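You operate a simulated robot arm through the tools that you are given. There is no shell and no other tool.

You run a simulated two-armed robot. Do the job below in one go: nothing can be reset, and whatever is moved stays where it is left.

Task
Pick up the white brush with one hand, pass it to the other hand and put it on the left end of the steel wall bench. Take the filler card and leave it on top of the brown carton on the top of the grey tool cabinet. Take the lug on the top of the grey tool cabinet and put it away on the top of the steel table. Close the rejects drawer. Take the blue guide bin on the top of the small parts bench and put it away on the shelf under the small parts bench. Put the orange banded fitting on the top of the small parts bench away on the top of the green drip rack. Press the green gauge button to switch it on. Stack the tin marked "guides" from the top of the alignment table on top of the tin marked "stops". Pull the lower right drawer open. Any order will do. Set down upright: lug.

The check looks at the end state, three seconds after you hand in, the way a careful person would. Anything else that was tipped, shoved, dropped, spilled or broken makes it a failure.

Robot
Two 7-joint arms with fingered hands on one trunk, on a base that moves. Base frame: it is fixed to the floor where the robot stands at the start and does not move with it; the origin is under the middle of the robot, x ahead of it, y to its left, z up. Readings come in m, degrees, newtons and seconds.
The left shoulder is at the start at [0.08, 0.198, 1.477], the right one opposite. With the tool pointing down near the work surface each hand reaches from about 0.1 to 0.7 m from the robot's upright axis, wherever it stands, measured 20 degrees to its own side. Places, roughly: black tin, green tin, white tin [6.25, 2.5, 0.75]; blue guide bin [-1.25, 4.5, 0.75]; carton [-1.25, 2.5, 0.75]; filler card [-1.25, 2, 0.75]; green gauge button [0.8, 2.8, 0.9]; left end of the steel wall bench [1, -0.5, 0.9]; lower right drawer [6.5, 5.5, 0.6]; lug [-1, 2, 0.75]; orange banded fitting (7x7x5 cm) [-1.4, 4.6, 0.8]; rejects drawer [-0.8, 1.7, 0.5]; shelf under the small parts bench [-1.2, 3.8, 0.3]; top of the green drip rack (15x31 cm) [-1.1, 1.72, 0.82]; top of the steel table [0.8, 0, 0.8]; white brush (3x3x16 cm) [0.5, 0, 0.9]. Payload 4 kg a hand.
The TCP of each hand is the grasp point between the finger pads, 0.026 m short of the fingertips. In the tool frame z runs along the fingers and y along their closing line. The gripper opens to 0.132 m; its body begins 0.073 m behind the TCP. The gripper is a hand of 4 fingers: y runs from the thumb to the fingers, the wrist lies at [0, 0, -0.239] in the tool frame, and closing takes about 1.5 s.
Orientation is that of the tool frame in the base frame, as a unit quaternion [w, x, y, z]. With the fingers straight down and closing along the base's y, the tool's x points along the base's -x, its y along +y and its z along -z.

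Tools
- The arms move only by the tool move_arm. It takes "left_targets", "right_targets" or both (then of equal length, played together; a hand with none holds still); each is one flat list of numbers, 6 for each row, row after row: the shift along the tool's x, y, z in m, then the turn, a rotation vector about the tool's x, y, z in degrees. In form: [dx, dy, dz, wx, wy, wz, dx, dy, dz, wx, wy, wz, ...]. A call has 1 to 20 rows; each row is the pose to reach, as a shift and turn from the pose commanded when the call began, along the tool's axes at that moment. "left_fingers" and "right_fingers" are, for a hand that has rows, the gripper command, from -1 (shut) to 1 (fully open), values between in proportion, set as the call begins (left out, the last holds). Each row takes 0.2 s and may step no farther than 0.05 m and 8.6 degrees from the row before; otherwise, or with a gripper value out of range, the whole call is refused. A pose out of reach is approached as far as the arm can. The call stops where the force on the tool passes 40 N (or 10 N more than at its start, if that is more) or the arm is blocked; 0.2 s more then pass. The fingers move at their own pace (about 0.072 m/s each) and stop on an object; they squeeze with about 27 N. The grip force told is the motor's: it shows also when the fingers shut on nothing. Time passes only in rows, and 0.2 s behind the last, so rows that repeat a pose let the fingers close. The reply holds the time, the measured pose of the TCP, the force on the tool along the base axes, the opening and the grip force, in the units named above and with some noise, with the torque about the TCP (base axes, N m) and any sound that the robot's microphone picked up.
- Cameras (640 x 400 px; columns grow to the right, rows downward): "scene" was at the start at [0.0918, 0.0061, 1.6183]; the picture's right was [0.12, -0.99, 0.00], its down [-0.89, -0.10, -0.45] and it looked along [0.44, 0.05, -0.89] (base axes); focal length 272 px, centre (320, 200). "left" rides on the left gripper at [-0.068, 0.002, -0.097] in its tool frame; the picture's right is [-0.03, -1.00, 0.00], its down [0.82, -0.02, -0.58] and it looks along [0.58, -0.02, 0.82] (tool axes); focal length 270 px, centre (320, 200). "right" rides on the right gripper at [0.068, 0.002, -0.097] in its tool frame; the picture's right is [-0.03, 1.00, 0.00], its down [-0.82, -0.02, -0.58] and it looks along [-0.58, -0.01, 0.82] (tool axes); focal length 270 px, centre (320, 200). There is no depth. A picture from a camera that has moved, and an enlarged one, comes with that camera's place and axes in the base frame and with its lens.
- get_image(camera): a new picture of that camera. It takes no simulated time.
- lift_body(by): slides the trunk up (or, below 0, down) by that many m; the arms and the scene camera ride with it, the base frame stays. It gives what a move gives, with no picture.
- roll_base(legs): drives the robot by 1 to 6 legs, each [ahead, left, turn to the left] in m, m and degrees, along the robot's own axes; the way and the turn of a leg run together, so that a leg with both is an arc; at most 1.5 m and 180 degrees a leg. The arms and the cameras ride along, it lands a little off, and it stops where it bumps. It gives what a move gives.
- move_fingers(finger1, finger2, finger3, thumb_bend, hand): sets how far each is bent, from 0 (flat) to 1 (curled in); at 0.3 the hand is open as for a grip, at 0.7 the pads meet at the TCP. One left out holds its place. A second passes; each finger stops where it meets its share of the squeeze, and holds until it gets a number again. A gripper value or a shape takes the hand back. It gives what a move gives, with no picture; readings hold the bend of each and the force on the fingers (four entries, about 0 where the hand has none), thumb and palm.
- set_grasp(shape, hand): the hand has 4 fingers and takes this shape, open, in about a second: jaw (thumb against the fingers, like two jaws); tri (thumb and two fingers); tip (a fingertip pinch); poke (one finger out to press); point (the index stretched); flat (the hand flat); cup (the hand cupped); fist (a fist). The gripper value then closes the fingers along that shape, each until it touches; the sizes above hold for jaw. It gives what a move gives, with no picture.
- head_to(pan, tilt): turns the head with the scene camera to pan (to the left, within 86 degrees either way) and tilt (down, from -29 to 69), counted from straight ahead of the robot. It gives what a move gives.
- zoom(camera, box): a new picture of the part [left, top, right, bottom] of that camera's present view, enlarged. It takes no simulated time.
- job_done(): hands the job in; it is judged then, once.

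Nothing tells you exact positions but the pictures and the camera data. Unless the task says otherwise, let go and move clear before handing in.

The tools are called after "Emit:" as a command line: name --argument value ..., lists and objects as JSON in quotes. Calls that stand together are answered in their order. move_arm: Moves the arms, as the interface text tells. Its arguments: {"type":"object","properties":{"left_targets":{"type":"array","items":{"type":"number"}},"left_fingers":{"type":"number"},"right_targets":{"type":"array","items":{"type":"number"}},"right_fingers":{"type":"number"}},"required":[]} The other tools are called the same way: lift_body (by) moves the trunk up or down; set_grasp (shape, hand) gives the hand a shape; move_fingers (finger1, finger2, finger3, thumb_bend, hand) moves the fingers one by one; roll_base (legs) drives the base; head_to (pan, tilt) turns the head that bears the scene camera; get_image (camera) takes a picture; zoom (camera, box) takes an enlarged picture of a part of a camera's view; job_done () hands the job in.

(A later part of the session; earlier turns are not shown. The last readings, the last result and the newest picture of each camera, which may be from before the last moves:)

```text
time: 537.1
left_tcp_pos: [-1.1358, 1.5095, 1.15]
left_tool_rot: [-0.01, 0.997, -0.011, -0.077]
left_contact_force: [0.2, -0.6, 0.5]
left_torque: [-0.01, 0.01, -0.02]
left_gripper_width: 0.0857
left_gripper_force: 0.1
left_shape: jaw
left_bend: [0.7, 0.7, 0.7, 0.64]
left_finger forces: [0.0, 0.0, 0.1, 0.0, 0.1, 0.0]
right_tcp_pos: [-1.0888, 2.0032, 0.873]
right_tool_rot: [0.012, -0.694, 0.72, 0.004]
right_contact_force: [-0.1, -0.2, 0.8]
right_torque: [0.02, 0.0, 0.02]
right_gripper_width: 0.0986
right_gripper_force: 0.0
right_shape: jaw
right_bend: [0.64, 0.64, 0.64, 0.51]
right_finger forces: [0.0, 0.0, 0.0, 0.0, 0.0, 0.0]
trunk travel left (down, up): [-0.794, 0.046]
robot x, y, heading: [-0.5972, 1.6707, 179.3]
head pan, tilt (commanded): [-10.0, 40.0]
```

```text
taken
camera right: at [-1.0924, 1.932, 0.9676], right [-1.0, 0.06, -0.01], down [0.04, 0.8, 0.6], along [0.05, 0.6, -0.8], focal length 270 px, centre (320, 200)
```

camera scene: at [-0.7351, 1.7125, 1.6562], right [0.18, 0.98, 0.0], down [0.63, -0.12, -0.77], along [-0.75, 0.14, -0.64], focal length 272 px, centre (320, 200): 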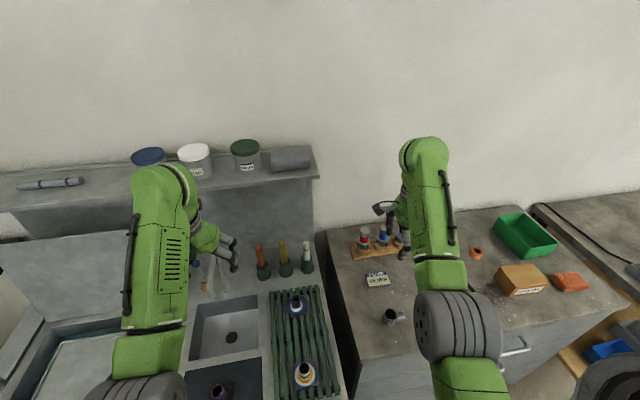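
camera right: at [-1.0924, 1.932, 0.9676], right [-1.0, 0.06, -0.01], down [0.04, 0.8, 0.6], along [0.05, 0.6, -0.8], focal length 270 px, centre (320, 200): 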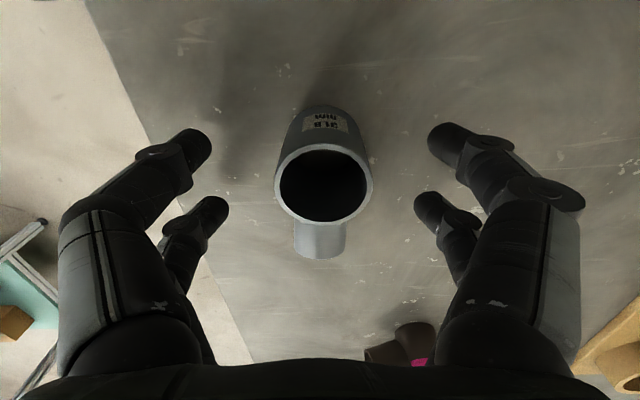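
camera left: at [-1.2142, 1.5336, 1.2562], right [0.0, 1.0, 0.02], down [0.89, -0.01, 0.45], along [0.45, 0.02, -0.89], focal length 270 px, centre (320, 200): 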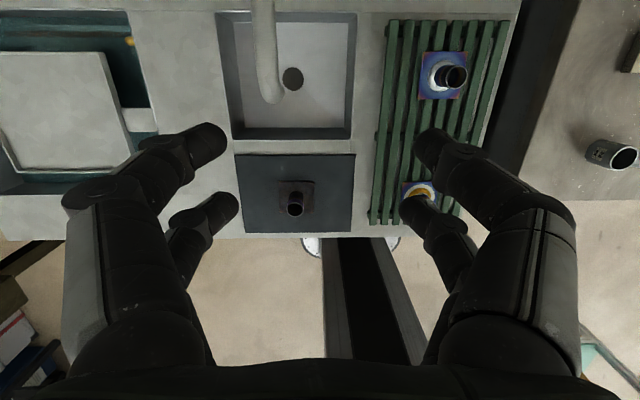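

Well centred. Closing on the lug.

Emit:
move_arm --right_targets '[0, 0, 0, 0, 0, 0, 0, 0, 0, 0, 0, 0, 0, 0, 0, 0, 0, 0, 0, 0, 0, 0, 0, 0, 0, 0, 0, 0, 0, 0, 0, 0, 0, 0, 0, 0, 0, 0, 0, 0, 0, 0]' --right_fingers -1

Emit:
get_image --camera "right"

```text
time: 538.7
left_tcp_pos: [-1.1358, 1.5097, 1.1501]
left_tool_rot: [-0.01, 0.997, -0.012, -0.076]
left_contact_force: [-0.2, -0.4, 0.2]
left_torque: [0.0, -0.01, 0.02]
left_gripper_width: 0.0853
left_gripper_force: 0.0
left_shape: jaw
left_bend: [0.7, 0.7, 0.7, 0.64]
left_finger forces: [0.0, 0.1, 0.1, 0.0, 0.0, 0.0]
right_tcp_pos: [-1.0888, 2.0021, 0.8732]
right_tool_rot: [0.013, -0.694, 0.72, 0.004]
right_contact_force: [0.5, 0.7, 0.0]
right_torque: [0.03, 0.0, -0.02]
right_gripper_width: 0.0247
right_gripper_force: 27.1
right_shape: jaw
right_bend: [0.73, 0.73, 0.73, 0.7]
right_finger forces: [24.2, 22.3, 21.7, 0.0, 23.5, 0.1]
trunk travel left (down, up): [-0.794, 0.046]
robot x, y, heading: [-0.597, 1.6701, 179.5]
head pan, tilt (commanded): [-10.0, 40.0]
```

```text
taken
camera right: at [-1.0924, 1.9314, 0.968], right [-1.0, 0.06, -0.01], down [0.04, 0.8, 0.6], along [0.05, 0.6, -0.8], focal length 270 px, centre (320, 200)
```

right: 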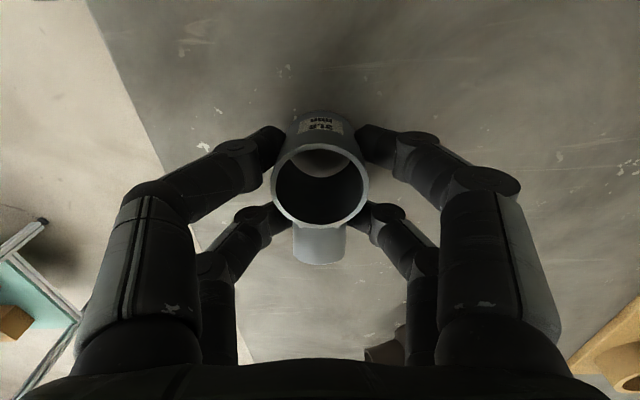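

Gripped by all digits. I lift it and check its attitude.

Emit:
move_arm --right_targets '[0, 0, -0.015, 0, 0, 0, 0, 0, -0.04, 0, 0, 0, 0, 0, -0.08, 0, 0, 0, 0, 0, -0.12, 0, 0, 0, 0, 0, -0.15, 0, 0, 0]'

Emit:
get_image --camera "right"

Emit:
zoom --camera "scene" --box '[320, 180, 460, 290]'

```text
time: 539.9
left_tcp_pos: [-1.1342, 1.508, 1.1501]
left_tool_rot: [-0.01, 0.997, -0.011, -0.076]
left_contact_force: [0.3, 0.0, 0.6]
left_torque: [-0.01, 0.0, -0.02]
left_gripper_width: 0.0852
left_gripper_force: 0.1
left_shape: jaw
left_bend: [0.7, 0.7, 0.7, 0.64]
left_finger forces: [0.0, 0.0, 0.1, 0.1, 0.0, 0.0]
right_tcp_pos: [-1.0902, 1.9971, 1.024]
right_tool_rot: [0.012, -0.694, 0.72, 0.004]
right_contact_force: [0.0, -0.9, -1.5]
right_torque: [-0.01, -0.04, -0.04]
right_gripper_width: 0.0247
right_gripper_force: 26.6
right_shape: jaw
right_bend: [0.73, 0.73, 0.73, 0.7]
right_finger forces: [24.4, 22.4, 21.8, 0.1, 23.9, 0.0]
trunk travel left (down, up): [-0.794, 0.046]
robot x, y, heading: [-0.6006, 1.6699, 179.3]
head pan, tilt (commanded): [-10.0, 40.0]
```

```text
taken
camera right: at [-1.0941, 1.9265, 1.1192], right [-1.0, 0.06, -0.01], down [0.04, 0.8, 0.6], along [0.05, 0.6, -0.8], focal length 270 px, centre (320, 200)
```

right: 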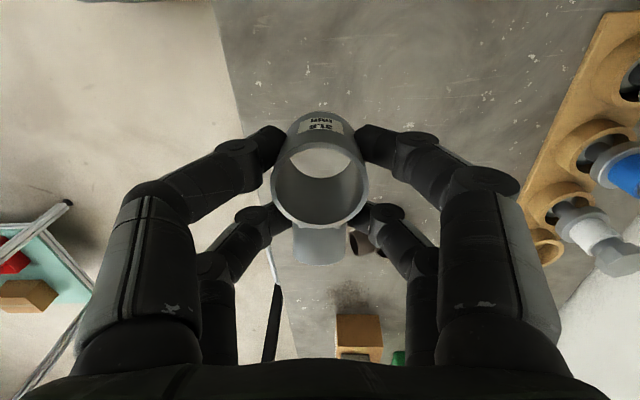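

```text
3.64 times, centred on (390, 235) of scene
camera zoom: at [-0.7085, 1.685, 1.656], right [0.18, 0.98, 0.0], down [0.63, -0.12, -0.77], along [-0.75, 0.14, -0.64], focal length 991 px, centre (66, 73)
```

zoom: 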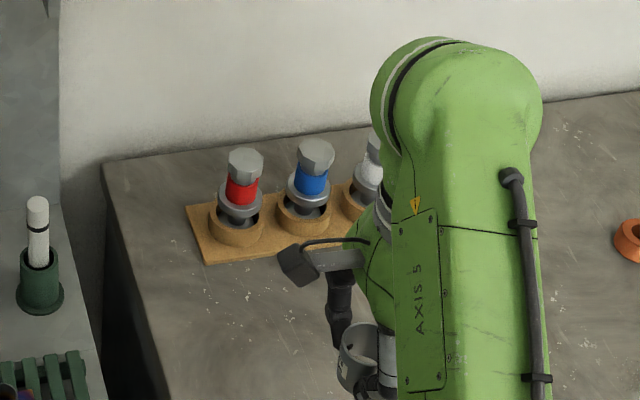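

The lug is held upright. I back away from the cabinet, turn around and drive to the steel table.

Emit:
roll_base --legs '[[-0.45, 0, 0], [0, 0, 180], [0, -1.4, 0]]'

Emit:
head_to --pan 0 --tilt 45

Emit:
get_image --camera "scene"

Emit:
get_image --camera "right"

```text
time: 556.5
left_tcp_pos: [0.3916, 0.4391, 1.1502]
left_tool_rot: [0.078, 0.008, 0.997, -0.01]
left_contact_force: [0.7, 0.0, -0.1]
left_torque: [-0.01, 0.0, -0.01]
left_gripper_width: 0.0855
left_gripper_force: 0.0
left_shape: jaw
left_bend: [0.7, 0.7, 0.7, 0.64]
left_finger forces: [0.0, 0.0, 0.0, 0.0, 0.1, 0.0]
right_tcp_pos: [0.35, -0.0496, 1.0258]
right_tool_rot: [0.005, 0.717, 0.697, -0.014]
right_contact_force: [-0.9, -0.7, -0.1]
right_torque: [-0.01, 0.02, 0.01]
right_gripper_width: 0.0239
right_gripper_force: 27.6
right_shape: jaw
right_bend: [0.73, 0.73, 0.73, 0.7]
right_finger forces: [24.5, 22.2, 21.5, 0.1, 22.4, 0.0]
trunk travel left (down, up): [-0.794, 0.046]
robot x, y, heading: [-0.1429, 0.2701, -0.3]
head pan, tilt (commanded): [-10.0, 40.0]
```

```text
time: 557.2
left_tcp_pos: [0.3909, 0.4385, 1.1506]
left_tool_rot: [0.078, 0.008, 0.997, -0.01]
left_contact_force: [-0.7, 0.1, 0.5]
left_torque: [0.03, -0.02, 0.0]
left_gripper_width: 0.0857
left_gripper_force: 0.0
left_shape: jaw
left_bend: [0.7, 0.7, 0.7, 0.64]
left_finger forces: [0.0, 0.0, 0.0, 0.0, 0.1, 0.0]
right_tcp_pos: [0.3498, -0.0508, 1.0251]
right_tool_rot: [0.004, 0.718, 0.696, -0.013]
right_contact_force: [0.0, -0.4, -1.5]
right_torque: [0.0, 0.01, 0.03]
right_gripper_width: 0.0237
right_gripper_force: 26.5
right_shape: jaw
right_bend: [0.73, 0.73, 0.73, 0.7]
right_finger forces: [24.4, 22.2, 21.4, 0.0, 22.4, 0.1]
trunk travel left (down, up): [-0.794, 0.046]
robot x, y, heading: [-0.1485, 0.2725, -0.2]
head pan, tilt (commanded): [0.0, 45.0]
```

```text
taken
camera scene: at [-0.0363, 0.2714, 1.6487], right [-0.01, -1.0, 0.0], down [-0.71, 0.0, -0.71], along [0.71, 0.0, -0.71], focal length 272 px, centre (320, 200)
```

scene: 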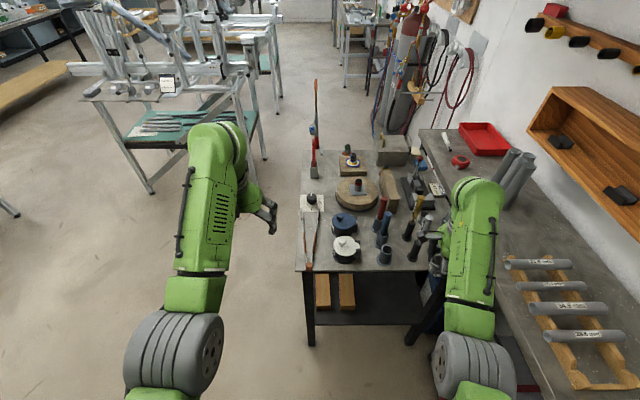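

```text
taken
camera right: at [0.3567, 0.02, 1.1191], right [1.0, -0.06, -0.01], down [-0.04, -0.8, 0.6], along [-0.04, -0.6, -0.8], focal length 270 px, centre (320, 200)
```

right: 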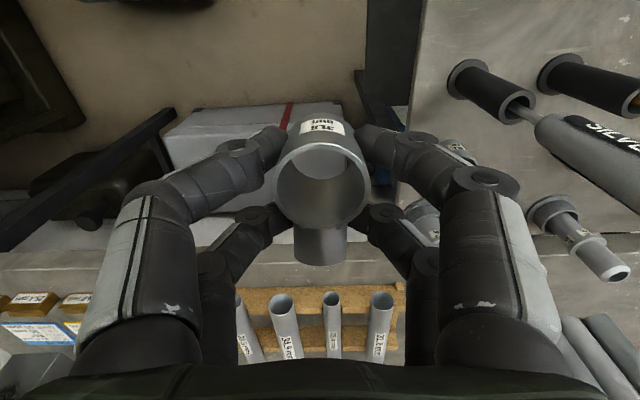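

The lug is still held upright. I zoom in on the table to choose a free spot.

Emit:
zoom --camera "scene" --box '[290, 140, 470, 280]'

```text
2.86 times, centred on (380, 210) of scene
camera zoom: at [-0.0363, 0.2714, 1.6487], right [-0.01, -1.0, 0.0], down [-0.71, 0.0, -0.71], along [0.71, 0.0, -0.71], focal length 778 px, centre (149, 171)
```

zoom: 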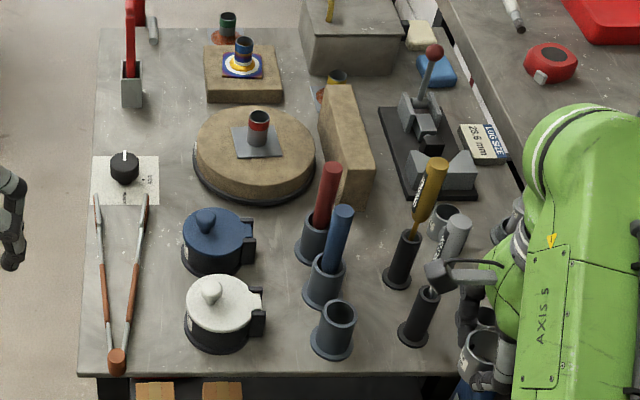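

The best free spot is on the left side between the knob card and the red stand, around (0.845, 0.275). I turn the right hand back to its normal yaw (the lug turns with it) and drive along the table's left side.

Emit:
move_arm --right_targets '[0, 0, 0, 0, 0, -8.2, 0, 0, 0, 0, 0, -16.4, 0, 0, 0, 0, 0, -24.6, 0, 0, 0, 0, 0, -32.8, 0, 0, 0, 0, 0, -41, 0, 0, 0, 0, 0, -49.2, 0, 0, 0, 0, 0, -57.4, 0, 0, 0, 0, 0, -65.6, 0, 0, 0, 0, 0, -73.8, 0, 0, 0, 0, 0, -82, 0, 0, 0, 0, 0, -90]'

Emit:
roll_base --legs '[[0, 0.375, 0.2], [0.5, 0, 0]]'

Emit:
head_to --pan -25 --tilt 45

Emit:
get_image --camera "scene"

Emit:
get_image --camera "right"

```text
time: 559.6
left_tcp_pos: [0.3916, 0.4382, 1.1499]
left_tool_rot: [0.077, 0.007, 0.997, -0.011]
left_contact_force: [0.1, 0.6, -0.8]
left_torque: [-0.02, -0.03, -0.04]
left_gripper_width: 0.0856
left_gripper_force: 0.0
left_shape: jaw
left_bend: [0.7, 0.7, 0.7, 0.64]
left_finger forces: [0.1, 0.0, 0.0, 0.0, 0.0, 0.0]
right_tcp_pos: [0.3502, -0.0521, 1.0252]
right_tool_rot: [-0.006, 0.014, 1.0, -0.012]
right_contact_force: [0.9, 0.7, -1.4]
right_torque: [-0.01, 0.01, 0.0]
right_gripper_width: 0.0237
right_gripper_force: 26.9
right_shape: jaw
right_bend: [0.73, 0.73, 0.73, 0.7]
right_finger forces: [24.4, 22.2, 21.3, 0.0, 22.6, 0.0]
trunk travel left (down, up): [-0.794, 0.046]
robot x, y, heading: [-0.1493, 0.2723, -0.3]
head pan, tilt (commanded): [0.0, 45.0]
```

```text
time: 564.5
left_tcp_pos: [0.8837, 0.8175, 1.1519]
left_tool_rot: [0.078, 0.005, 0.997, -0.009]
left_contact_force: [0.2, -0.5, 0.4]
left_torque: [0.0, -0.03, 0.01]
left_gripper_width: 0.0854
left_gripper_force: 0.0
left_shape: jaw
left_bend: [0.7, 0.7, 0.7, 0.64]
left_finger forces: [0.1, 0.0, 0.0, 0.1, 0.0, 0.0]
right_tcp_pos: [0.8484, 0.3274, 1.0265]
right_tool_rot: [-0.005, 0.012, 1.0, -0.012]
right_contact_force: [0.5, -0.1, -0.5]
right_torque: [-0.01, 0.02, -0.02]
right_gripper_width: 0.0237
right_gripper_force: 26.9
right_shape: jaw
right_bend: [0.73, 0.73, 0.73, 0.7]
right_finger forces: [24.4, 22.1, 21.4, 0.0, 22.6, 0.0]
trunk travel left (down, up): [-0.794, 0.046]
robot x, y, heading: [0.3499, 0.6477, 0.2]
head pan, tilt (commanded): [0.0, 45.0]
```

```text
time: 565.4
left_tcp_pos: [0.8866, 0.8166, 1.1506]
left_tool_rot: [0.075, 0.005, 0.997, -0.009]
left_contact_force: [-0.7, 0.5, 0.5]
left_torque: [-0.02, 0.03, -0.02]
left_gripper_width: 0.0854
left_gripper_force: 0.1
left_shape: jaw
left_bend: [0.7, 0.7, 0.7, 0.64]
left_finger forces: [0.0, 0.0, 0.1, 0.0, 0.0, 0.0]
right_tcp_pos: [0.8497, 0.3289, 1.0258]
right_tool_rot: [-0.006, 0.012, 1.0, -0.013]
right_contact_force: [-0.1, 0.2, 0.0]
right_torque: [-0.02, 0.0, 0.01]
right_gripper_width: 0.0238
right_gripper_force: 27.0
right_shape: jaw
right_bend: [0.73, 0.73, 0.73, 0.7]
right_finger forces: [24.4, 22.1, 21.4, 0.1, 22.5, 0.0]
trunk travel left (down, up): [-0.794, 0.046]
robot x, y, heading: [0.346, 0.6495, 0.2]
head pan, tilt (commanded): [-25.0, 45.0]
```

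```text
taken
camera scene: at [0.4537, 0.6139, 1.6486], right [-0.42, -0.91, 0.0], down [-0.64, 0.3, -0.71], along [0.64, -0.3, -0.71], focal length 272 px, centre (320, 200)
```

scene: 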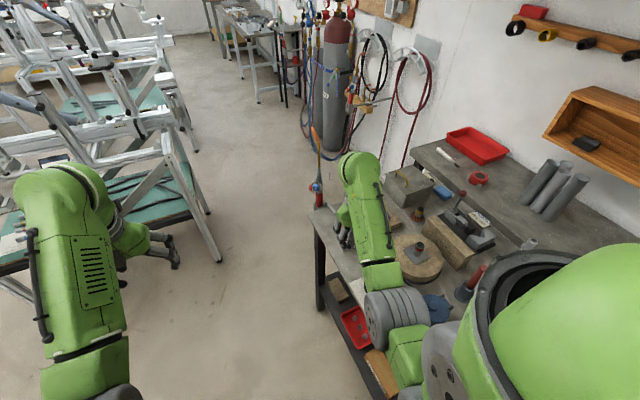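

```text
taken
camera right: at [0.7837, 0.3335, 1.1213], right [0.05, 1.0, -0.03], down [0.82, -0.03, 0.57], along [0.57, -0.05, -0.82], focal length 270 px, centre (320, 200)
```

right: 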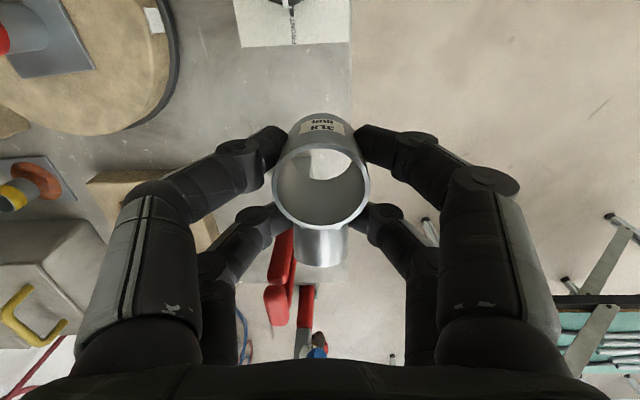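

The free spot is clear below. I shift the hand 5.4 cm right (away from the table edge) and descend partway.

Emit:
move_arm --right_targets '[0, -0.027, 0, 0, 0, 0, 0, -0.054, 0, 0, 0, 0, 0, -0.054, 0.04, 0, 0, 0, 0, -0.054, 0.08, 0, 0, 0, 0, -0.054, 0.11, 0, 0, 0]'

Emit:
get_image --camera "right"

Emit:
zoom --camera "scene" --box '[290, 160, 480, 310]'

```text
time: 566.6
left_tcp_pos: [0.8871, 0.8165, 1.1511]
left_tool_rot: [0.077, 0.005, 0.997, -0.009]
left_contact_force: [-0.4, -0.4, -0.5]
left_torque: [0.01, 0.03, -0.01]
left_gripper_width: 0.0853
left_gripper_force: 0.1
left_shape: jaw
left_bend: [0.7, 0.7, 0.7, 0.64]
left_finger forces: [0.0, 0.1, 0.0, 0.0, 0.0, 0.0]
right_tcp_pos: [0.8455, 0.2707, 0.916]
right_tool_rot: [-0.006, 0.012, 1.0, -0.012]
right_contact_force: [0.3, -0.6, -0.3]
right_torque: [-0.03, 0.01, -0.04]
right_gripper_width: 0.0239
right_gripper_force: 27.1
right_shape: jaw
right_bend: [0.73, 0.73, 0.73, 0.7]
right_finger forces: [24.4, 22.1, 21.6, 0.1, 23.0, 0.0]
trunk travel left (down, up): [-0.794, 0.046]
robot x, y, heading: [0.3504, 0.6482, -0.0]
head pan, tilt (commanded): [-25.0, 45.0]
```

```text
taken
camera right: at [0.7801, 0.2762, 1.0127], right [0.05, 1.0, -0.02], down [0.82, -0.03, 0.57], along [0.57, -0.05, -0.82], focal length 270 px, centre (320, 200)
```

right: 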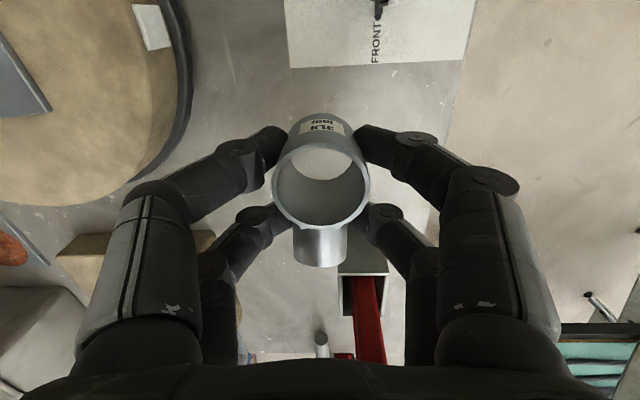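

```text
2.67 times, centred on (385, 235) of scene
camera zoom: at [0.4528, 0.613, 1.6487], right [-0.42, -0.91, 0.0], down [-0.64, 0.3, -0.71], along [0.64, -0.3, -0.71], focal length 726 px, centre (147, 107)
```

zoom: 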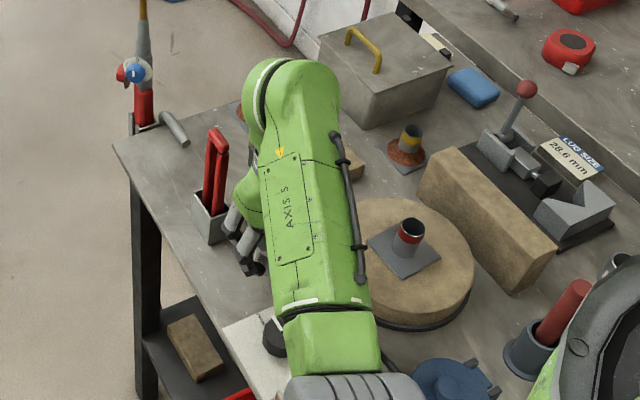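

Clearances look fine. I lower the last 4 cm in small steps.

Emit:
move_arm --right_targets '[0, 0, 0.015, 0, 0, 0, 0, 0, 0.03, 0, 0, 0, 0, 0, 0.037, 0, 0, 0]'

Emit:
move_arm --right_targets '[0, 0, 0.003, 0, 0, 0, 0, 0, 0.005, 0, 0, 0]'

Emit:
get_image --camera "right"

```text
time: 567.4
left_tcp_pos: [0.8865, 0.8183, 1.1498]
left_tool_rot: [0.077, 0.005, 0.997, -0.009]
left_contact_force: [0.1, -0.2, 0.3]
left_torque: [0.01, 0.01, -0.01]
left_gripper_width: 0.0853
left_gripper_force: 0.0
left_shape: jaw
left_bend: [0.7, 0.7, 0.7, 0.64]
left_finger forces: [0.0, 0.0, 0.0, 0.0, 0.1, 0.1]
right_tcp_pos: [0.8452, 0.2715, 0.8782]
right_tool_rot: [-0.006, 0.013, 1.0, -0.013]
right_contact_force: [-0.1, 0.4, -1.0]
right_torque: [-0.01, 0.0, 0.0]
right_gripper_width: 0.0235
right_gripper_force: 27.0
right_shape: jaw
right_bend: [0.73, 0.73, 0.73, 0.7]
right_finger forces: [24.5, 22.1, 21.5, 0.0, 23.2, 0.0]
trunk travel left (down, up): [-0.794, 0.046]
robot x, y, heading: [0.3468, 0.6465, 0.4]
head pan, tilt (commanded): [-25.0, 45.0]
```

```text
time: 568.0
left_tcp_pos: [0.8863, 0.8181, 1.1499]
left_tool_rot: [0.077, 0.005, 0.997, -0.01]
left_contact_force: [0.1, 0.0, -0.2]
left_torque: [0.01, 0.01, 0.0]
left_gripper_width: 0.0855
left_gripper_force: 0.2
left_shape: jaw
left_bend: [0.7, 0.7, 0.7, 0.64]
left_finger forces: [0.0, 0.0, 0.0, 0.1, 0.1, 0.0]
right_tcp_pos: [0.8451, 0.2704, 0.8737]
right_tool_rot: [-0.006, 0.012, 1.0, -0.012]
right_contact_force: [-0.2, 0.3, -0.4]
right_torque: [-0.03, -0.03, -0.04]
right_gripper_width: 0.0237
right_gripper_force: 27.1
right_shape: jaw
right_bend: [0.73, 0.73, 0.73, 0.7]
right_finger forces: [24.4, 22.1, 21.4, 0.0, 23.0, 0.1]
trunk travel left (down, up): [-0.794, 0.046]
robot x, y, heading: [0.3485, 0.6481, 0.1]
head pan, tilt (commanded): [-25.0, 45.0]
```

```text
taken
camera right: at [0.7794, 0.2757, 0.9704], right [0.05, 1.0, -0.02], down [0.82, -0.03, 0.57], along [0.57, -0.05, -0.82], focal length 270 px, centre (320, 200)
```

right: 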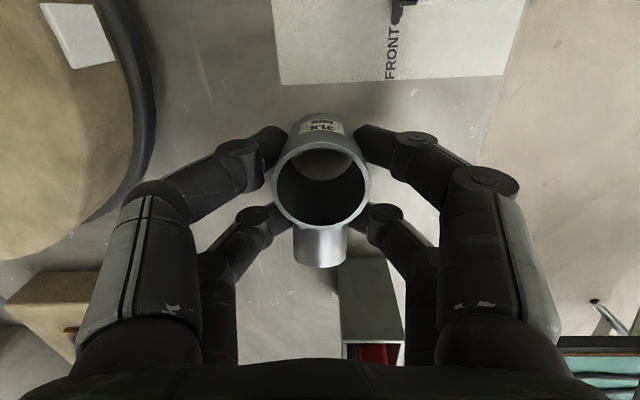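

Emit:
move_arm --right_targets '[0, 0, 0.002, 0, 0, 0, 0, 0, 0.004, 0, 0, 0]'

Emit:
move_arm --right_targets '[0, 0, 0.002, 0, 0, 0, 0, 0, 0.004, 0, 0, 0]'

```text
time: 568.6
left_tcp_pos: [0.8862, 0.8184, 1.1501]
left_tool_rot: [0.076, 0.004, 0.997, -0.01]
left_contact_force: [0.1, 0.5, 0.2]
left_torque: [-0.02, 0.02, -0.02]
left_gripper_width: 0.0855
left_gripper_force: 0.1
left_shape: jaw
left_bend: [0.7, 0.7, 0.7, 0.64]
left_finger forces: [0.0, 0.0, 0.0, 0.1, 0.0, 0.0]
right_tcp_pos: [0.8456, 0.2696, 0.8728]
right_tool_rot: [-0.004, 0.012, 1.0, -0.013]
right_contact_force: [-0.3, 0.2, 5.6]
right_torque: [-0.01, 0.18, -0.03]
right_gripper_width: 0.024
right_gripper_force: 26.7
right_shape: jaw
right_bend: [0.74, 0.73, 0.73, 0.71]
right_finger forces: [26.5, 22.6, 22.1, 0.0, 25.1, 0.0]
trunk travel left (down, up): [-0.794, 0.046]
robot x, y, heading: [0.351, 0.6519, 0.4]
head pan, tilt (commanded): [-25.0, 45.0]
```

```text
time: 569.2
left_tcp_pos: [0.8836, 0.8196, 1.1512]
left_tool_rot: [0.077, 0.005, 0.997, -0.01]
left_contact_force: [0.1, 0.2, -0.2]
left_torque: [0.0, -0.03, -0.01]
left_gripper_width: 0.0857
left_gripper_force: 0.1
left_shape: jaw
left_bend: [0.7, 0.7, 0.7, 0.64]
left_finger forces: [0.0, 0.1, 0.0, 0.0, 0.0, 0.0]
right_tcp_pos: [0.8461, 0.2704, 0.8713]
right_tool_rot: [-0.003, 0.013, 1.0, -0.014]
right_contact_force: [0.6, -1.3, 23.6]
right_torque: [-0.01, 0.57, 0.0]
right_gripper_width: 0.0248
right_gripper_force: 27.3
right_shape: jaw
right_bend: [0.75, 0.73, 0.73, 0.71]
right_finger forces: [31.4, 21.9, 23.7, 0.0, 29.4, 0.1]
trunk travel left (down, up): [-0.794, 0.046]
robot x, y, heading: [0.3485, 0.649, 0.1]
head pan, tilt (commanded): [-25.0, 45.0]
```

Contact is made. I relieve slightly and open the fingers just enough.

Emit:
move_arm --right_targets '[0, 0, -0.002, 0, 0, 0]'

Emit:
move_arm --right_targets '[0, 0, 0, 0, 0, 0, 0, 0, 0, 0, 0, 0, 0, 0, 0, 0, 0, 0, 0, 0, 0, 0, 0, 0, 0, 0, 0, 0, 0, 0]' --right_fingers 0.2

Emit:
get_image --camera "right"

```text
time: 569.6
left_tcp_pos: [0.885, 0.8181, 1.1502]
left_tool_rot: [0.077, 0.005, 0.997, -0.011]
left_contact_force: [-0.8, 0.6, -0.7]
left_torque: [-0.04, -0.03, 0.0]
left_gripper_width: 0.0858
left_gripper_force: 0.1
left_shape: jaw
left_bend: [0.7, 0.7, 0.7, 0.64]
left_finger forces: [0.0, 0.0, 0.1, 0.0, 0.0, 0.0]
right_tcp_pos: [0.8464, 0.2702, 0.8703]
right_tool_rot: [-0.004, 0.012, 1.0, -0.013]
right_contact_force: [3.2, -1.2, 21.9]
right_torque: [0.03, 0.46, 0.04]
right_gripper_width: 0.0247
right_gripper_force: 27.1
right_shape: jaw
right_bend: [0.75, 0.73, 0.73, 0.71]
right_finger forces: [30.7, 22.2, 23.7, 0.1, 28.9, 0.0]
trunk travel left (down, up): [-0.794, 0.046]
robot x, y, heading: [0.3494, 0.651, 0.2]
head pan, tilt (commanded): [-25.0, 45.0]
```

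```text
time: 570.8
left_tcp_pos: [0.886, 0.8171, 1.1507]
left_tool_rot: [0.077, 0.005, 0.997, -0.009]
left_contact_force: [0.9, 0.5, 0.3]
left_torque: [-0.01, 0.01, -0.02]
left_gripper_width: 0.0858
left_gripper_force: 0.0
left_shape: jaw
left_bend: [0.7, 0.7, 0.7, 0.64]
left_finger forces: [0.0, 0.1, 0.0, 0.1, 0.0, 0.0]
right_tcp_pos: [0.8448, 0.269, 0.868]
right_tool_rot: [-0.006, 0.013, 1.0, -0.012]
right_contact_force: [-0.8, -0.7, 4.7]
right_torque: [0.16, -0.08, 0.03]
right_gripper_width: 0.0775
right_gripper_force: 0.2
right_shape: jaw
right_bend: [0.72, 0.73, 0.71, 0.7]
right_finger forces: [0.6, 3.9, 0.0, 0.0, 0.1, 0.1]
trunk travel left (down, up): [-0.794, 0.046]
robot x, y, heading: [0.3468, 0.6503, 0.3]
head pan, tilt (commanded): [-25.0, 45.0]
```

```text
taken
camera right: at [0.7792, 0.2752, 0.9645], right [0.05, 1.0, -0.02], down [0.82, -0.03, 0.57], along [0.57, -0.05, -0.82], focal length 270 px, centre (320, 200)
```

right: 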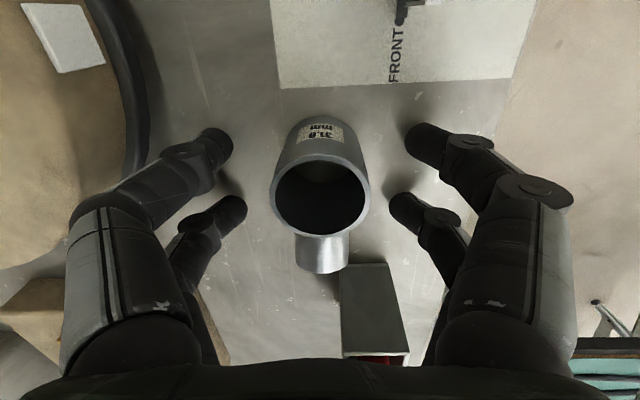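

The lug stands upright on the table. I raise the hand straight up and verify.

Emit:
move_arm --right_targets '[0, 0, -0.02, 0, 0, 0, 0, 0, -0.05, 0, 0, 0, 0, 0, -0.09, 0, 0, 0, 0, 0, -0.13, 0, 0, 0, 0, 0, -0.16, 0, 0, 0]'

Emit:
get_image --camera "right"

```text
time: 572.0
left_tcp_pos: [0.8871, 0.8186, 1.1507]
left_tool_rot: [0.077, 0.005, 0.997, -0.009]
left_contact_force: [-0.5, 0.2, -0.5]
left_torque: [0.02, -0.02, 0.0]
left_gripper_width: 0.0851
left_gripper_force: 0.1
left_shape: jaw
left_bend: [0.7, 0.7, 0.7, 0.64]
left_finger forces: [0.0, 0.1, 0.1, 0.0, 0.0, 0.0]
right_tcp_pos: [0.8474, 0.2737, 1.0297]
right_tool_rot: [-0.006, 0.012, 1.0, -0.012]
right_contact_force: [-0.2, -0.2, -0.5]
right_torque: [0.0, -0.01, 0.03]
right_gripper_width: 0.0792
right_gripper_force: 0.0
right_shape: jaw
right_bend: [0.71, 0.71, 0.71, 0.7]
right_finger forces: [0.1, 0.1, 0.0, 0.0, 0.0, 0.0]
trunk travel left (down, up): [-0.794, 0.046]
robot x, y, heading: [0.3481, 0.649, 0.0]
head pan, tilt (commanded): [-25.0, 45.0]
```

```text
taken
camera right: at [0.7818, 0.2799, 1.1268], right [0.05, 1.0, -0.03], down [0.82, -0.03, 0.57], along [0.57, -0.05, -0.82], focal length 270 px, centre (320, 200)
```

right: 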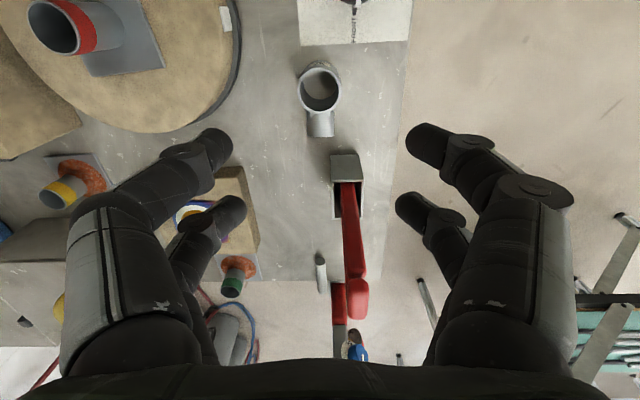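

The lug stands upright with good clearance. Last job: the orange-banded fitting. I back away from the table, and re-pose the left hand with its 60° forward tilt.

Emit:
roll_base --legs '[[-0.55, 0, 0]]'

Emit:
move_arm --left_targets '[0, 0, 0.04, 0, 0, 0, 0, 0, 0.08, 0, 0, 0, 0, 0, 0.12, 0, 0, 0]' --left_fingers 0.3

Emit:
move_arm --left_targets '[-0.0304, 0, -0.0019, 0, -7.3, 0, -0.0603, 0, -0.0077, 0, -14.6, 0, -0.0891, 0, -0.0173, 0, -21.9, 0, -0.1166, 0, -0.0304, 0, -29.2, 0, -0.1422, 0, -0.0469, 0, -36.5, 0, -0.1654, 0, -0.0665, 0, -43.8, 0, -0.1863, 0, -0.0892, 0, -51.2, 0]'

Emit:
head_to --pan -20 --tilt 40

Emit:
get_image --camera "scene"

```text
time: 575.2
left_tcp_pos: [0.3346, 0.8183, 1.1496]
left_tool_rot: [0.075, 0.003, 0.997, -0.01]
left_contact_force: [0.4, 0.1, 0.2]
left_torque: [0.02, 0.0, -0.01]
left_gripper_width: 0.0858
left_gripper_force: 0.1
left_shape: jaw
left_bend: [0.7, 0.7, 0.7, 0.64]
left_finger forces: [0.0, 0.1, 0.0, 0.1, 0.1, 0.0]
right_tcp_pos: [0.2983, 0.2741, 1.0287]
right_tool_rot: [-0.007, 0.011, 1.0, -0.013]
right_contact_force: [0.2, 0.2, 0.0]
right_torque: [-0.02, 0.0, 0.01]
right_gripper_width: 0.0789
right_gripper_force: 0.0
right_shape: jaw
right_bend: [0.71, 0.71, 0.71, 0.7]
right_finger forces: [0.1, 0.0, 0.0, 0.0, 0.0, 0.0]
trunk travel left (down, up): [-0.794, 0.046]
robot x, y, heading: [-0.2031, 0.6498, 0.5]
head pan, tilt (commanded): [-25.0, 45.0]
```

```text
time: 576.0
left_tcp_pos: [0.3521, 0.8161, 1.0323]
left_tool_rot: [0.078, 0.004, 0.997, -0.01]
left_contact_force: [-0.6, -0.5, -0.5]
left_torque: [0.02, 0.0, -0.02]
left_gripper_width: 0.0854
left_gripper_force: 0.1
left_shape: jaw
left_bend: [0.7, 0.7, 0.7, 0.64]
left_finger forces: [0.1, 0.0, 0.1, 0.0, 0.0, 0.0]
right_tcp_pos: [0.2966, 0.2752, 1.0288]
right_tool_rot: [-0.006, 0.01, 1.0, -0.011]
right_contact_force: [-0.6, 1.0, 0.0]
right_torque: [-0.02, -0.06, 0.05]
right_gripper_width: 0.0785
right_gripper_force: 0.0
right_shape: jaw
right_bend: [0.71, 0.71, 0.71, 0.7]
right_finger forces: [0.0, 0.0, 0.0, 0.0, 0.0, 0.1]
trunk travel left (down, up): [-0.794, 0.046]
robot x, y, heading: [-0.2023, 0.648, 0.0]
head pan, tilt (commanded): [-25.0, 45.0]
```

```text
time: 577.6
left_tcp_pos: [0.5236, 0.8174, 1.1481]
left_tool_rot: [0.5, -0.002, 0.866, -0.01]
left_contact_force: [-0.1, -0.4, -0.2]
left_torque: [0.01, -0.03, -0.02]
left_gripper_width: 0.0857
left_gripper_force: 0.1
left_shape: jaw
left_bend: [0.7, 0.7, 0.7, 0.64]
left_finger forces: [0.0, 0.1, 0.0, 0.1, 0.0, 0.0]
right_tcp_pos: [0.2963, 0.274, 1.0303]
right_tool_rot: [-0.006, 0.011, 1.0, -0.012]
right_contact_force: [0.9, -0.5, 0.1]
right_torque: [0.01, -0.01, -0.01]
right_gripper_width: 0.0789
right_gripper_force: 0.0
right_shape: jaw
right_bend: [0.71, 0.71, 0.71, 0.7]
right_finger forces: [0.0, 0.1, 0.1, 0.0, 0.0, 0.0]
trunk travel left (down, up): [-0.794, 0.046]
robot x, y, heading: [-0.2051, 0.6502, 0.2]
head pan, tilt (commanded): [-25.0, 45.0]
```

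```text
time: 578.3
left_tcp_pos: [0.5216, 0.8164, 1.1479]
left_tool_rot: [0.5, -0.002, 0.866, -0.01]
left_contact_force: [0.1, 0.1, -0.1]
left_torque: [-0.01, 0.0, -0.02]
left_gripper_width: 0.0858
left_gripper_force: 0.1
left_shape: jaw
left_bend: [0.7, 0.7, 0.7, 0.64]
left_finger forces: [0.1, 0.0, 0.0, 0.0, 0.0, 0.1]
right_tcp_pos: [0.2955, 0.2739, 1.0299]
right_tool_rot: [-0.007, 0.011, 1.0, -0.012]
right_contact_force: [0.0, -0.3, 0.3]
right_torque: [-0.01, 0.01, 0.02]
right_gripper_width: 0.079
right_gripper_force: 0.1
right_shape: jaw
right_bend: [0.71, 0.71, 0.71, 0.7]
right_finger forces: [0.0, 0.0, 0.0, 0.0, 0.0, 0.0]
trunk travel left (down, up): [-0.794, 0.046]
robot x, y, heading: [-0.2068, 0.6465, 0.3]
head pan, tilt (commanded): [-20.0, 40.0]
```

```text
taken
camera scene: at [-0.0942, 0.6181, 1.6559], right [-0.34, -0.94, 0.0], down [-0.61, 0.22, -0.77], along [0.72, -0.26, -0.64], focal length 272 px, centre (320, 200)
```

scene: 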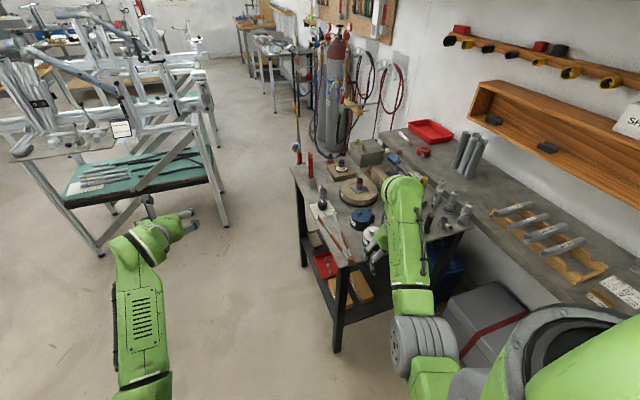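

Emit:
zoom --camera "scene" --box '[280, 110, 460, 250]'

Emit:
roll_base --legs '[[0, 0, 89.7], [1.3, 0, 0], [1.3, 0, 0]]'

```text
2.86 times, centred on (370, 180) of scene
camera zoom: at [-0.0942, 0.6181, 1.6559], right [-0.34, -0.94, 0.0], down [-0.61, 0.22, -0.77], along [0.72, -0.26, -0.64], focal length 778 px, centre (177, 257)
```

zoom: 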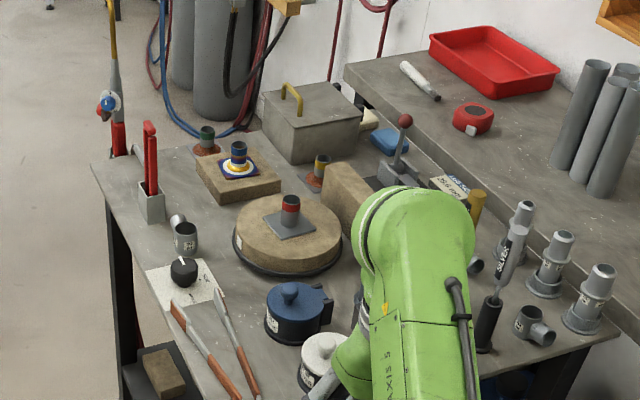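

```text
time: 594.7
left_tcp_pos: [-0.3563, 3.9799, 1.1493]
left_tool_rot: [-0.359, 0.616, -0.609, -0.349]
left_contact_force: [-1.1, -0.1, -0.1]
left_torque: [-0.01, -0.01, 0.0]
left_gripper_width: 0.0856
left_gripper_force: 0.0
left_shape: jaw
left_bend: [0.7, 0.7, 0.7, 0.64]
left_finger forces: [0.0, 0.0, 0.0, 0.0, 0.0, 0.0]
right_tcp_pos: [0.1883, 3.7581, 1.0308]
right_tool_rot: [0.004, -0.702, 0.712, -0.013]
right_contact_force: [1.4, 0.2, 0.9]
right_torque: [0.02, 0.01, -0.03]
right_gripper_width: 0.0787
right_gripper_force: 0.1
right_shape: jaw
right_bend: [0.71, 0.71, 0.71, 0.7]
right_finger forces: [0.1, 0.0, 0.0, 0.0, 0.1, 0.0]
trunk travel left (down, up): [-0.794, 0.046]
robot x, y, heading: [-0.182, 3.2521, 90.8]
head pan, tilt (commanded): [-20.0, 40.0]
```

The lug and brush look right. On the way I check the gauge trolley that I bumped earlier.

Emit:
head_to --pan -80 --tilt 35

Emit:
get_image --camera "scene"

```text
time: 596.0
left_tcp_pos: [-0.3556, 3.9814, 1.1481]
left_tool_rot: [-0.359, 0.616, -0.609, -0.348]
left_contact_force: [-0.3, -0.4, -0.5]
left_torque: [-0.01, 0.02, 0.02]
left_gripper_width: 0.0855
left_gripper_force: 0.1
left_shape: jaw
left_bend: [0.7, 0.7, 0.7, 0.64]
left_finger forces: [0.1, 0.0, 0.1, 0.1, 0.1, 0.1]
right_tcp_pos: [0.1889, 3.7589, 1.032]
right_tool_rot: [0.004, -0.702, 0.712, -0.013]
right_contact_force: [0.7, -0.3, -0.2]
right_torque: [0.0, -0.02, 0.03]
right_gripper_width: 0.0787
right_gripper_force: 0.1
right_shape: jaw
right_bend: [0.71, 0.71, 0.71, 0.7]
right_finger forces: [0.0, 0.1, 0.0, 0.1, 0.0, 0.1]
trunk travel left (down, up): [-0.794, 0.046]
robot x, y, heading: [-0.1801, 3.2587, 90.8]
head pan, tilt (commanded): [-80.0, 35.0]
```

```text
taken
camera scene: at [-0.0955, 3.3009, 1.6635], right [0.19, -0.98, 0.0], down [-0.56, -0.11, -0.82], along [0.8, 0.15, -0.57], focal length 272 px, centre (320, 200)
```

scene: 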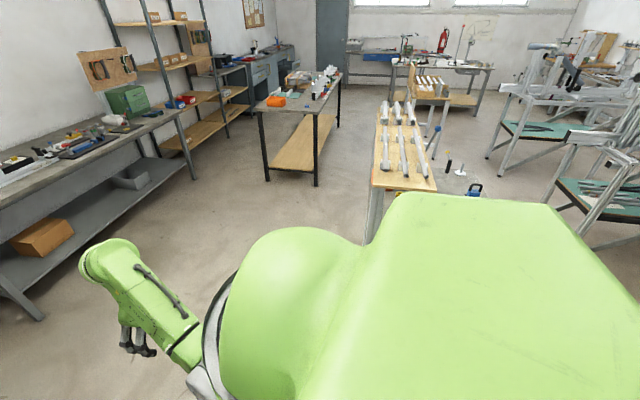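

The upper part of the trolley looks intact. I continue to the small parts bench and turn to face it.

Emit:
roll_base --legs '[[1.2, 0, 0], [0, 0, 89.2], [0, -0.38, 0]]'

Emit:
get_image --camera "left"

```text
time: 608.0
left_tcp_pos: [-0.9198, 4.7102, 1.1475]
left_tool_rot: [-0.018, 0.866, -0.01, -0.5]
left_contact_force: [0.1, -0.2, 0.4]
left_torque: [0.02, 0.01, -0.01]
left_gripper_width: 0.0854
left_gripper_force: 0.1
left_shape: jaw
left_bend: [0.7, 0.7, 0.7, 0.64]
left_finger forces: [0.0, 0.0, 0.1, 0.0, 0.0, 0.1]
right_tcp_pos: [-0.6789, 5.2484, 1.0307]
right_tool_rot: [-0.014, 1.0, -0.024, 0.007]
right_contact_force: [0.2, -1.2, 0.1]
right_torque: [0.0, -0.01, 0.02]
right_gripper_width: 0.0786
right_gripper_force: 0.2
right_shape: jaw
right_bend: [0.71, 0.71, 0.71, 0.7]
right_finger forces: [0.0, 0.1, 0.0, 0.0, 0.0, 0.0]
trunk travel left (down, up): [-0.794, 0.046]
robot x, y, heading: [-0.1899, 4.8604, 178.7]
head pan, tilt (commanded): [-80.0, 35.0]
```

```text
taken
camera left: at [-0.8699, 4.706, 1.2556], right [0.02, 1.0, 0.04], down [0.91, 0.0, -0.42], along [-0.42, 0.05, -0.91], focal length 270 px, centre (320, 200)
```

left: 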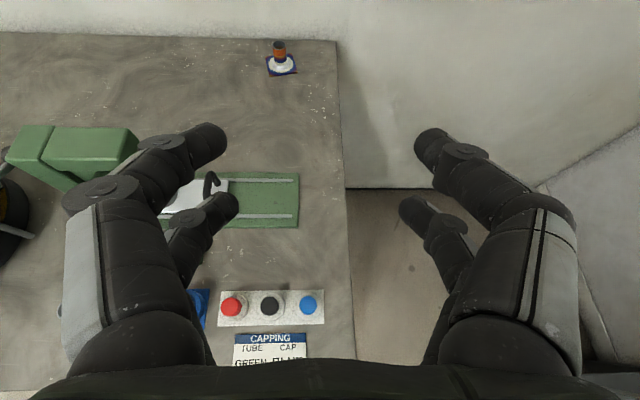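

The fitting is in view. I line up the left hand with it and drive in.

Emit:
roll_base --legs '[[0, 0.045, 1.2], [0.345, 0, 0]]'

Emit:
get_image --camera "left"

```text
time: 610.7
left_tcp_pos: [-1.2639, 4.6549, 1.1497]
left_tool_rot: [-0.013, 0.865, -0.002, -0.501]
left_contact_force: [0.5, 0.2, 0.7]
left_torque: [0.0, 0.0, 0.01]
left_gripper_width: 0.0857
left_gripper_force: 0.1
left_shape: jaw
left_bend: [0.7, 0.7, 0.7, 0.64]
left_finger forces: [0.0, 0.0, 0.0, 0.0, 0.0, 0.0]
right_tcp_pos: [-1.0349, 5.1979, 1.0323]
right_tool_rot: [-0.012, 1.0, -0.013, 0.005]
right_contact_force: [-0.6, 0.7, -0.6]
right_torque: [0.02, 0.02, 0.01]
right_gripper_width: 0.0788
right_gripper_force: 0.0
right_shape: jaw
right_bend: [0.71, 0.71, 0.71, 0.7]
right_finger forces: [0.0, 0.0, 0.1, 0.0, 0.1, 0.0]
trunk travel left (down, up): [-0.794, 0.046]
robot x, y, heading: [-0.5395, 4.8196, 179.9]
head pan, tilt (commanded): [-80.0, 35.0]
```

```text
taken
camera left: at [-1.2146, 4.6507, 1.2578], right [0.0, 1.0, 0.04], down [0.91, 0.02, -0.42], along [-0.42, 0.04, -0.91], focal length 270 px, centre (320, 200)
```

left: 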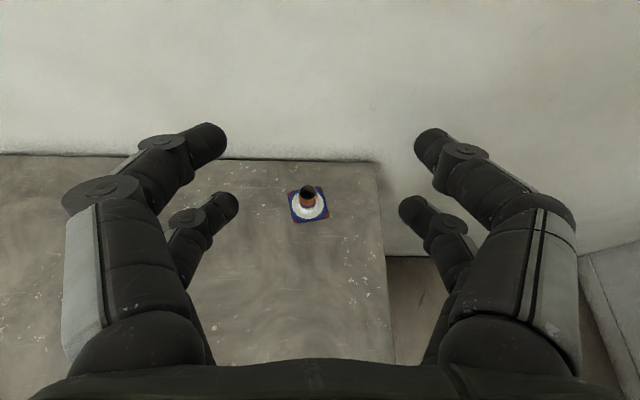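

I reach forward 14 cm over the fitting and then lower the trunk, as before.

Emit:
move_arm --left_targets '[-0.018, 0.003, 0.031, 0, 0, 0, -0.0355, 0.006, 0.0615, 0, 0, 0, -0.053, 0.008, 0.092, 0, 0, 0, -0.071, 0.008, 0.123, 0, 0, 0]'

Emit:
lift_body --by -0.23

Emit:
get_image --camera "left"

```text
time: 611.7
left_tcp_pos: [-1.4113, 4.649, 1.1417]
left_tool_rot: [-0.011, 0.868, -0.001, -0.497]
left_contact_force: [-0.6, -0.7, -2.0]
left_torque: [-0.01, 0.12, 0.03]
left_gripper_width: 0.0855
left_gripper_force: 0.0
left_shape: jaw
left_bend: [0.7, 0.7, 0.7, 0.64]
left_finger forces: [0.0, 0.1, 0.0, 0.1, 0.0, 0.0]
right_tcp_pos: [-1.0389, 5.1967, 1.0284]
right_tool_rot: [-0.012, 1.0, -0.014, 0.008]
right_contact_force: [-0.2, -0.6, -0.2]
right_torque: [0.01, 0.01, -0.07]
right_gripper_width: 0.0787
right_gripper_force: 0.0
right_shape: jaw
right_bend: [0.71, 0.71, 0.71, 0.7]
right_finger forces: [0.0, 0.0, 0.0, 0.0, 0.0, 0.1]
trunk travel left (down, up): [-0.794, 0.046]
robot x, y, heading: [-0.5349, 4.8211, 179.9]
head pan, tilt (commanded): [-80.0, 35.0]
```

```text
time: 614.2
left_tcp_pos: [-1.4095, 4.6478, 0.9186]
left_tool_rot: [-0.012, 0.866, -0.002, -0.5]
left_contact_force: [-0.3, -0.2, 0.1]
left_torque: [0.02, -0.03, 0.0]
left_gripper_width: 0.0856
left_gripper_force: 0.0
left_shape: jaw
left_bend: [0.7, 0.7, 0.7, 0.64]
left_finger forces: [0.0, 0.1, 0.0, 0.1, 0.1, 0.0]
right_tcp_pos: [-1.0369, 5.1962, 0.8006]
right_tool_rot: [-0.012, 1.0, -0.014, 0.006]
right_contact_force: [0.0, 0.3, -0.4]
right_torque: [-0.01, 0.01, -0.02]
right_gripper_width: 0.0789
right_gripper_force: 0.0
right_shape: jaw
right_bend: [0.71, 0.71, 0.71, 0.7]
right_finger forces: [0.0, 0.0, 0.0, 0.0, 0.0, 0.0]
trunk travel left (down, up): [-0.564, 0.276]
robot x, y, heading: [-0.5359, 4.8181, 179.7]
head pan, tilt (commanded): [-80.0, 35.0]
```

```text
taken
camera left: at [-1.3603, 4.6443, 1.0262], right [0.0, 1.0, 0.04], down [0.91, 0.02, -0.42], along [-0.42, 0.04, -0.91], focal length 270 px, centre (320, 200)
```

left: 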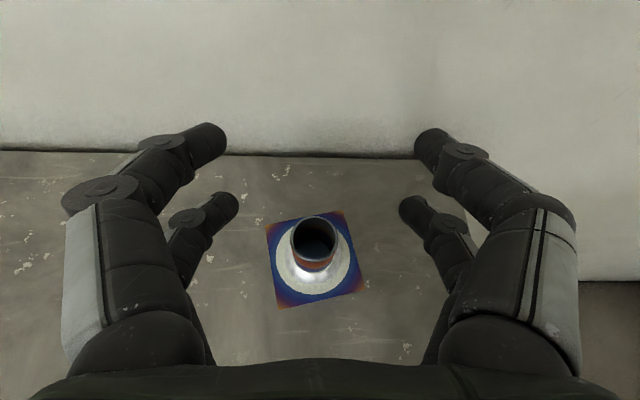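

Slight correction, then down to grip height.

Emit:
move_arm --left_targets '[0.002, 0.003, -0.0035, 0, 0, 0]'

Emit:
lift_body --by -0.04

Emit:
get_image --camera "left"

```text
time: 614.6
left_tcp_pos: [-1.4061, 4.6454, 0.9184]
left_tool_rot: [-0.012, 0.866, -0.002, -0.499]
left_contact_force: [0.6, 0.8, -0.6]
left_torque: [-0.02, 0.01, -0.01]
left_gripper_width: 0.0856
left_gripper_force: 0.0
left_shape: jaw
left_bend: [0.7, 0.7, 0.7, 0.64]
left_finger forces: [0.1, 0.0, 0.1, 0.0, 0.1, 0.0]
right_tcp_pos: [-1.0368, 5.1944, 0.7992]
right_tool_rot: [-0.013, 1.0, -0.014, 0.006]
right_contact_force: [0.3, 0.7, -0.1]
right_torque: [0.0, 0.04, 0.0]
right_gripper_width: 0.0788
right_gripper_force: 0.1
right_shape: jaw
right_bend: [0.71, 0.71, 0.71, 0.7]
right_finger forces: [0.0, 0.0, 0.0, 0.0, 0.0, 0.1]
trunk travel left (down, up): [-0.564, 0.276]
robot x, y, heading: [-0.5421, 4.8181, 180.0]
head pan, tilt (commanded): [-80.0, 35.0]
```

```text
time: 615.4
left_tcp_pos: [-1.4049, 4.6446, 0.8788]
left_tool_rot: [-0.011, 0.866, -0.001, -0.5]
left_contact_force: [1.2, -0.7, -0.8]
left_torque: [0.01, -0.04, 0.0]
left_gripper_width: 0.0855
left_gripper_force: 0.1
left_shape: jaw
left_bend: [0.7, 0.7, 0.7, 0.64]
left_finger forces: [0.0, 0.0, 0.0, 0.1, 0.0, 0.0]
right_tcp_pos: [-1.0375, 5.1964, 0.7613]
right_tool_rot: [-0.012, 1.0, -0.013, 0.007]
right_contact_force: [-0.2, -0.6, 0.0]
right_torque: [-0.01, 0.0, -0.01]
right_gripper_width: 0.0787
right_gripper_force: 0.0
right_shape: jaw
right_bend: [0.71, 0.71, 0.71, 0.7]
right_finger forces: [0.0, 0.0, 0.0, 0.1, 0.0, 0.0]
trunk travel left (down, up): [-0.524, 0.316]
robot x, y, heading: [-0.5405, 4.8176, 179.7]
head pan, tilt (commanded): [-80.0, 35.0]
```

```text
taken
camera left: at [-1.3563, 4.641, 0.9867], right [0.0, 1.0, 0.04], down [0.91, 0.02, -0.42], along [-0.42, 0.04, -0.91], focal length 270 px, centre (320, 200)
```

left: 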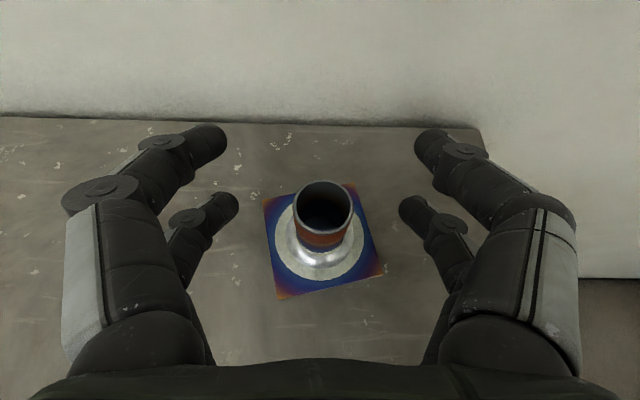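

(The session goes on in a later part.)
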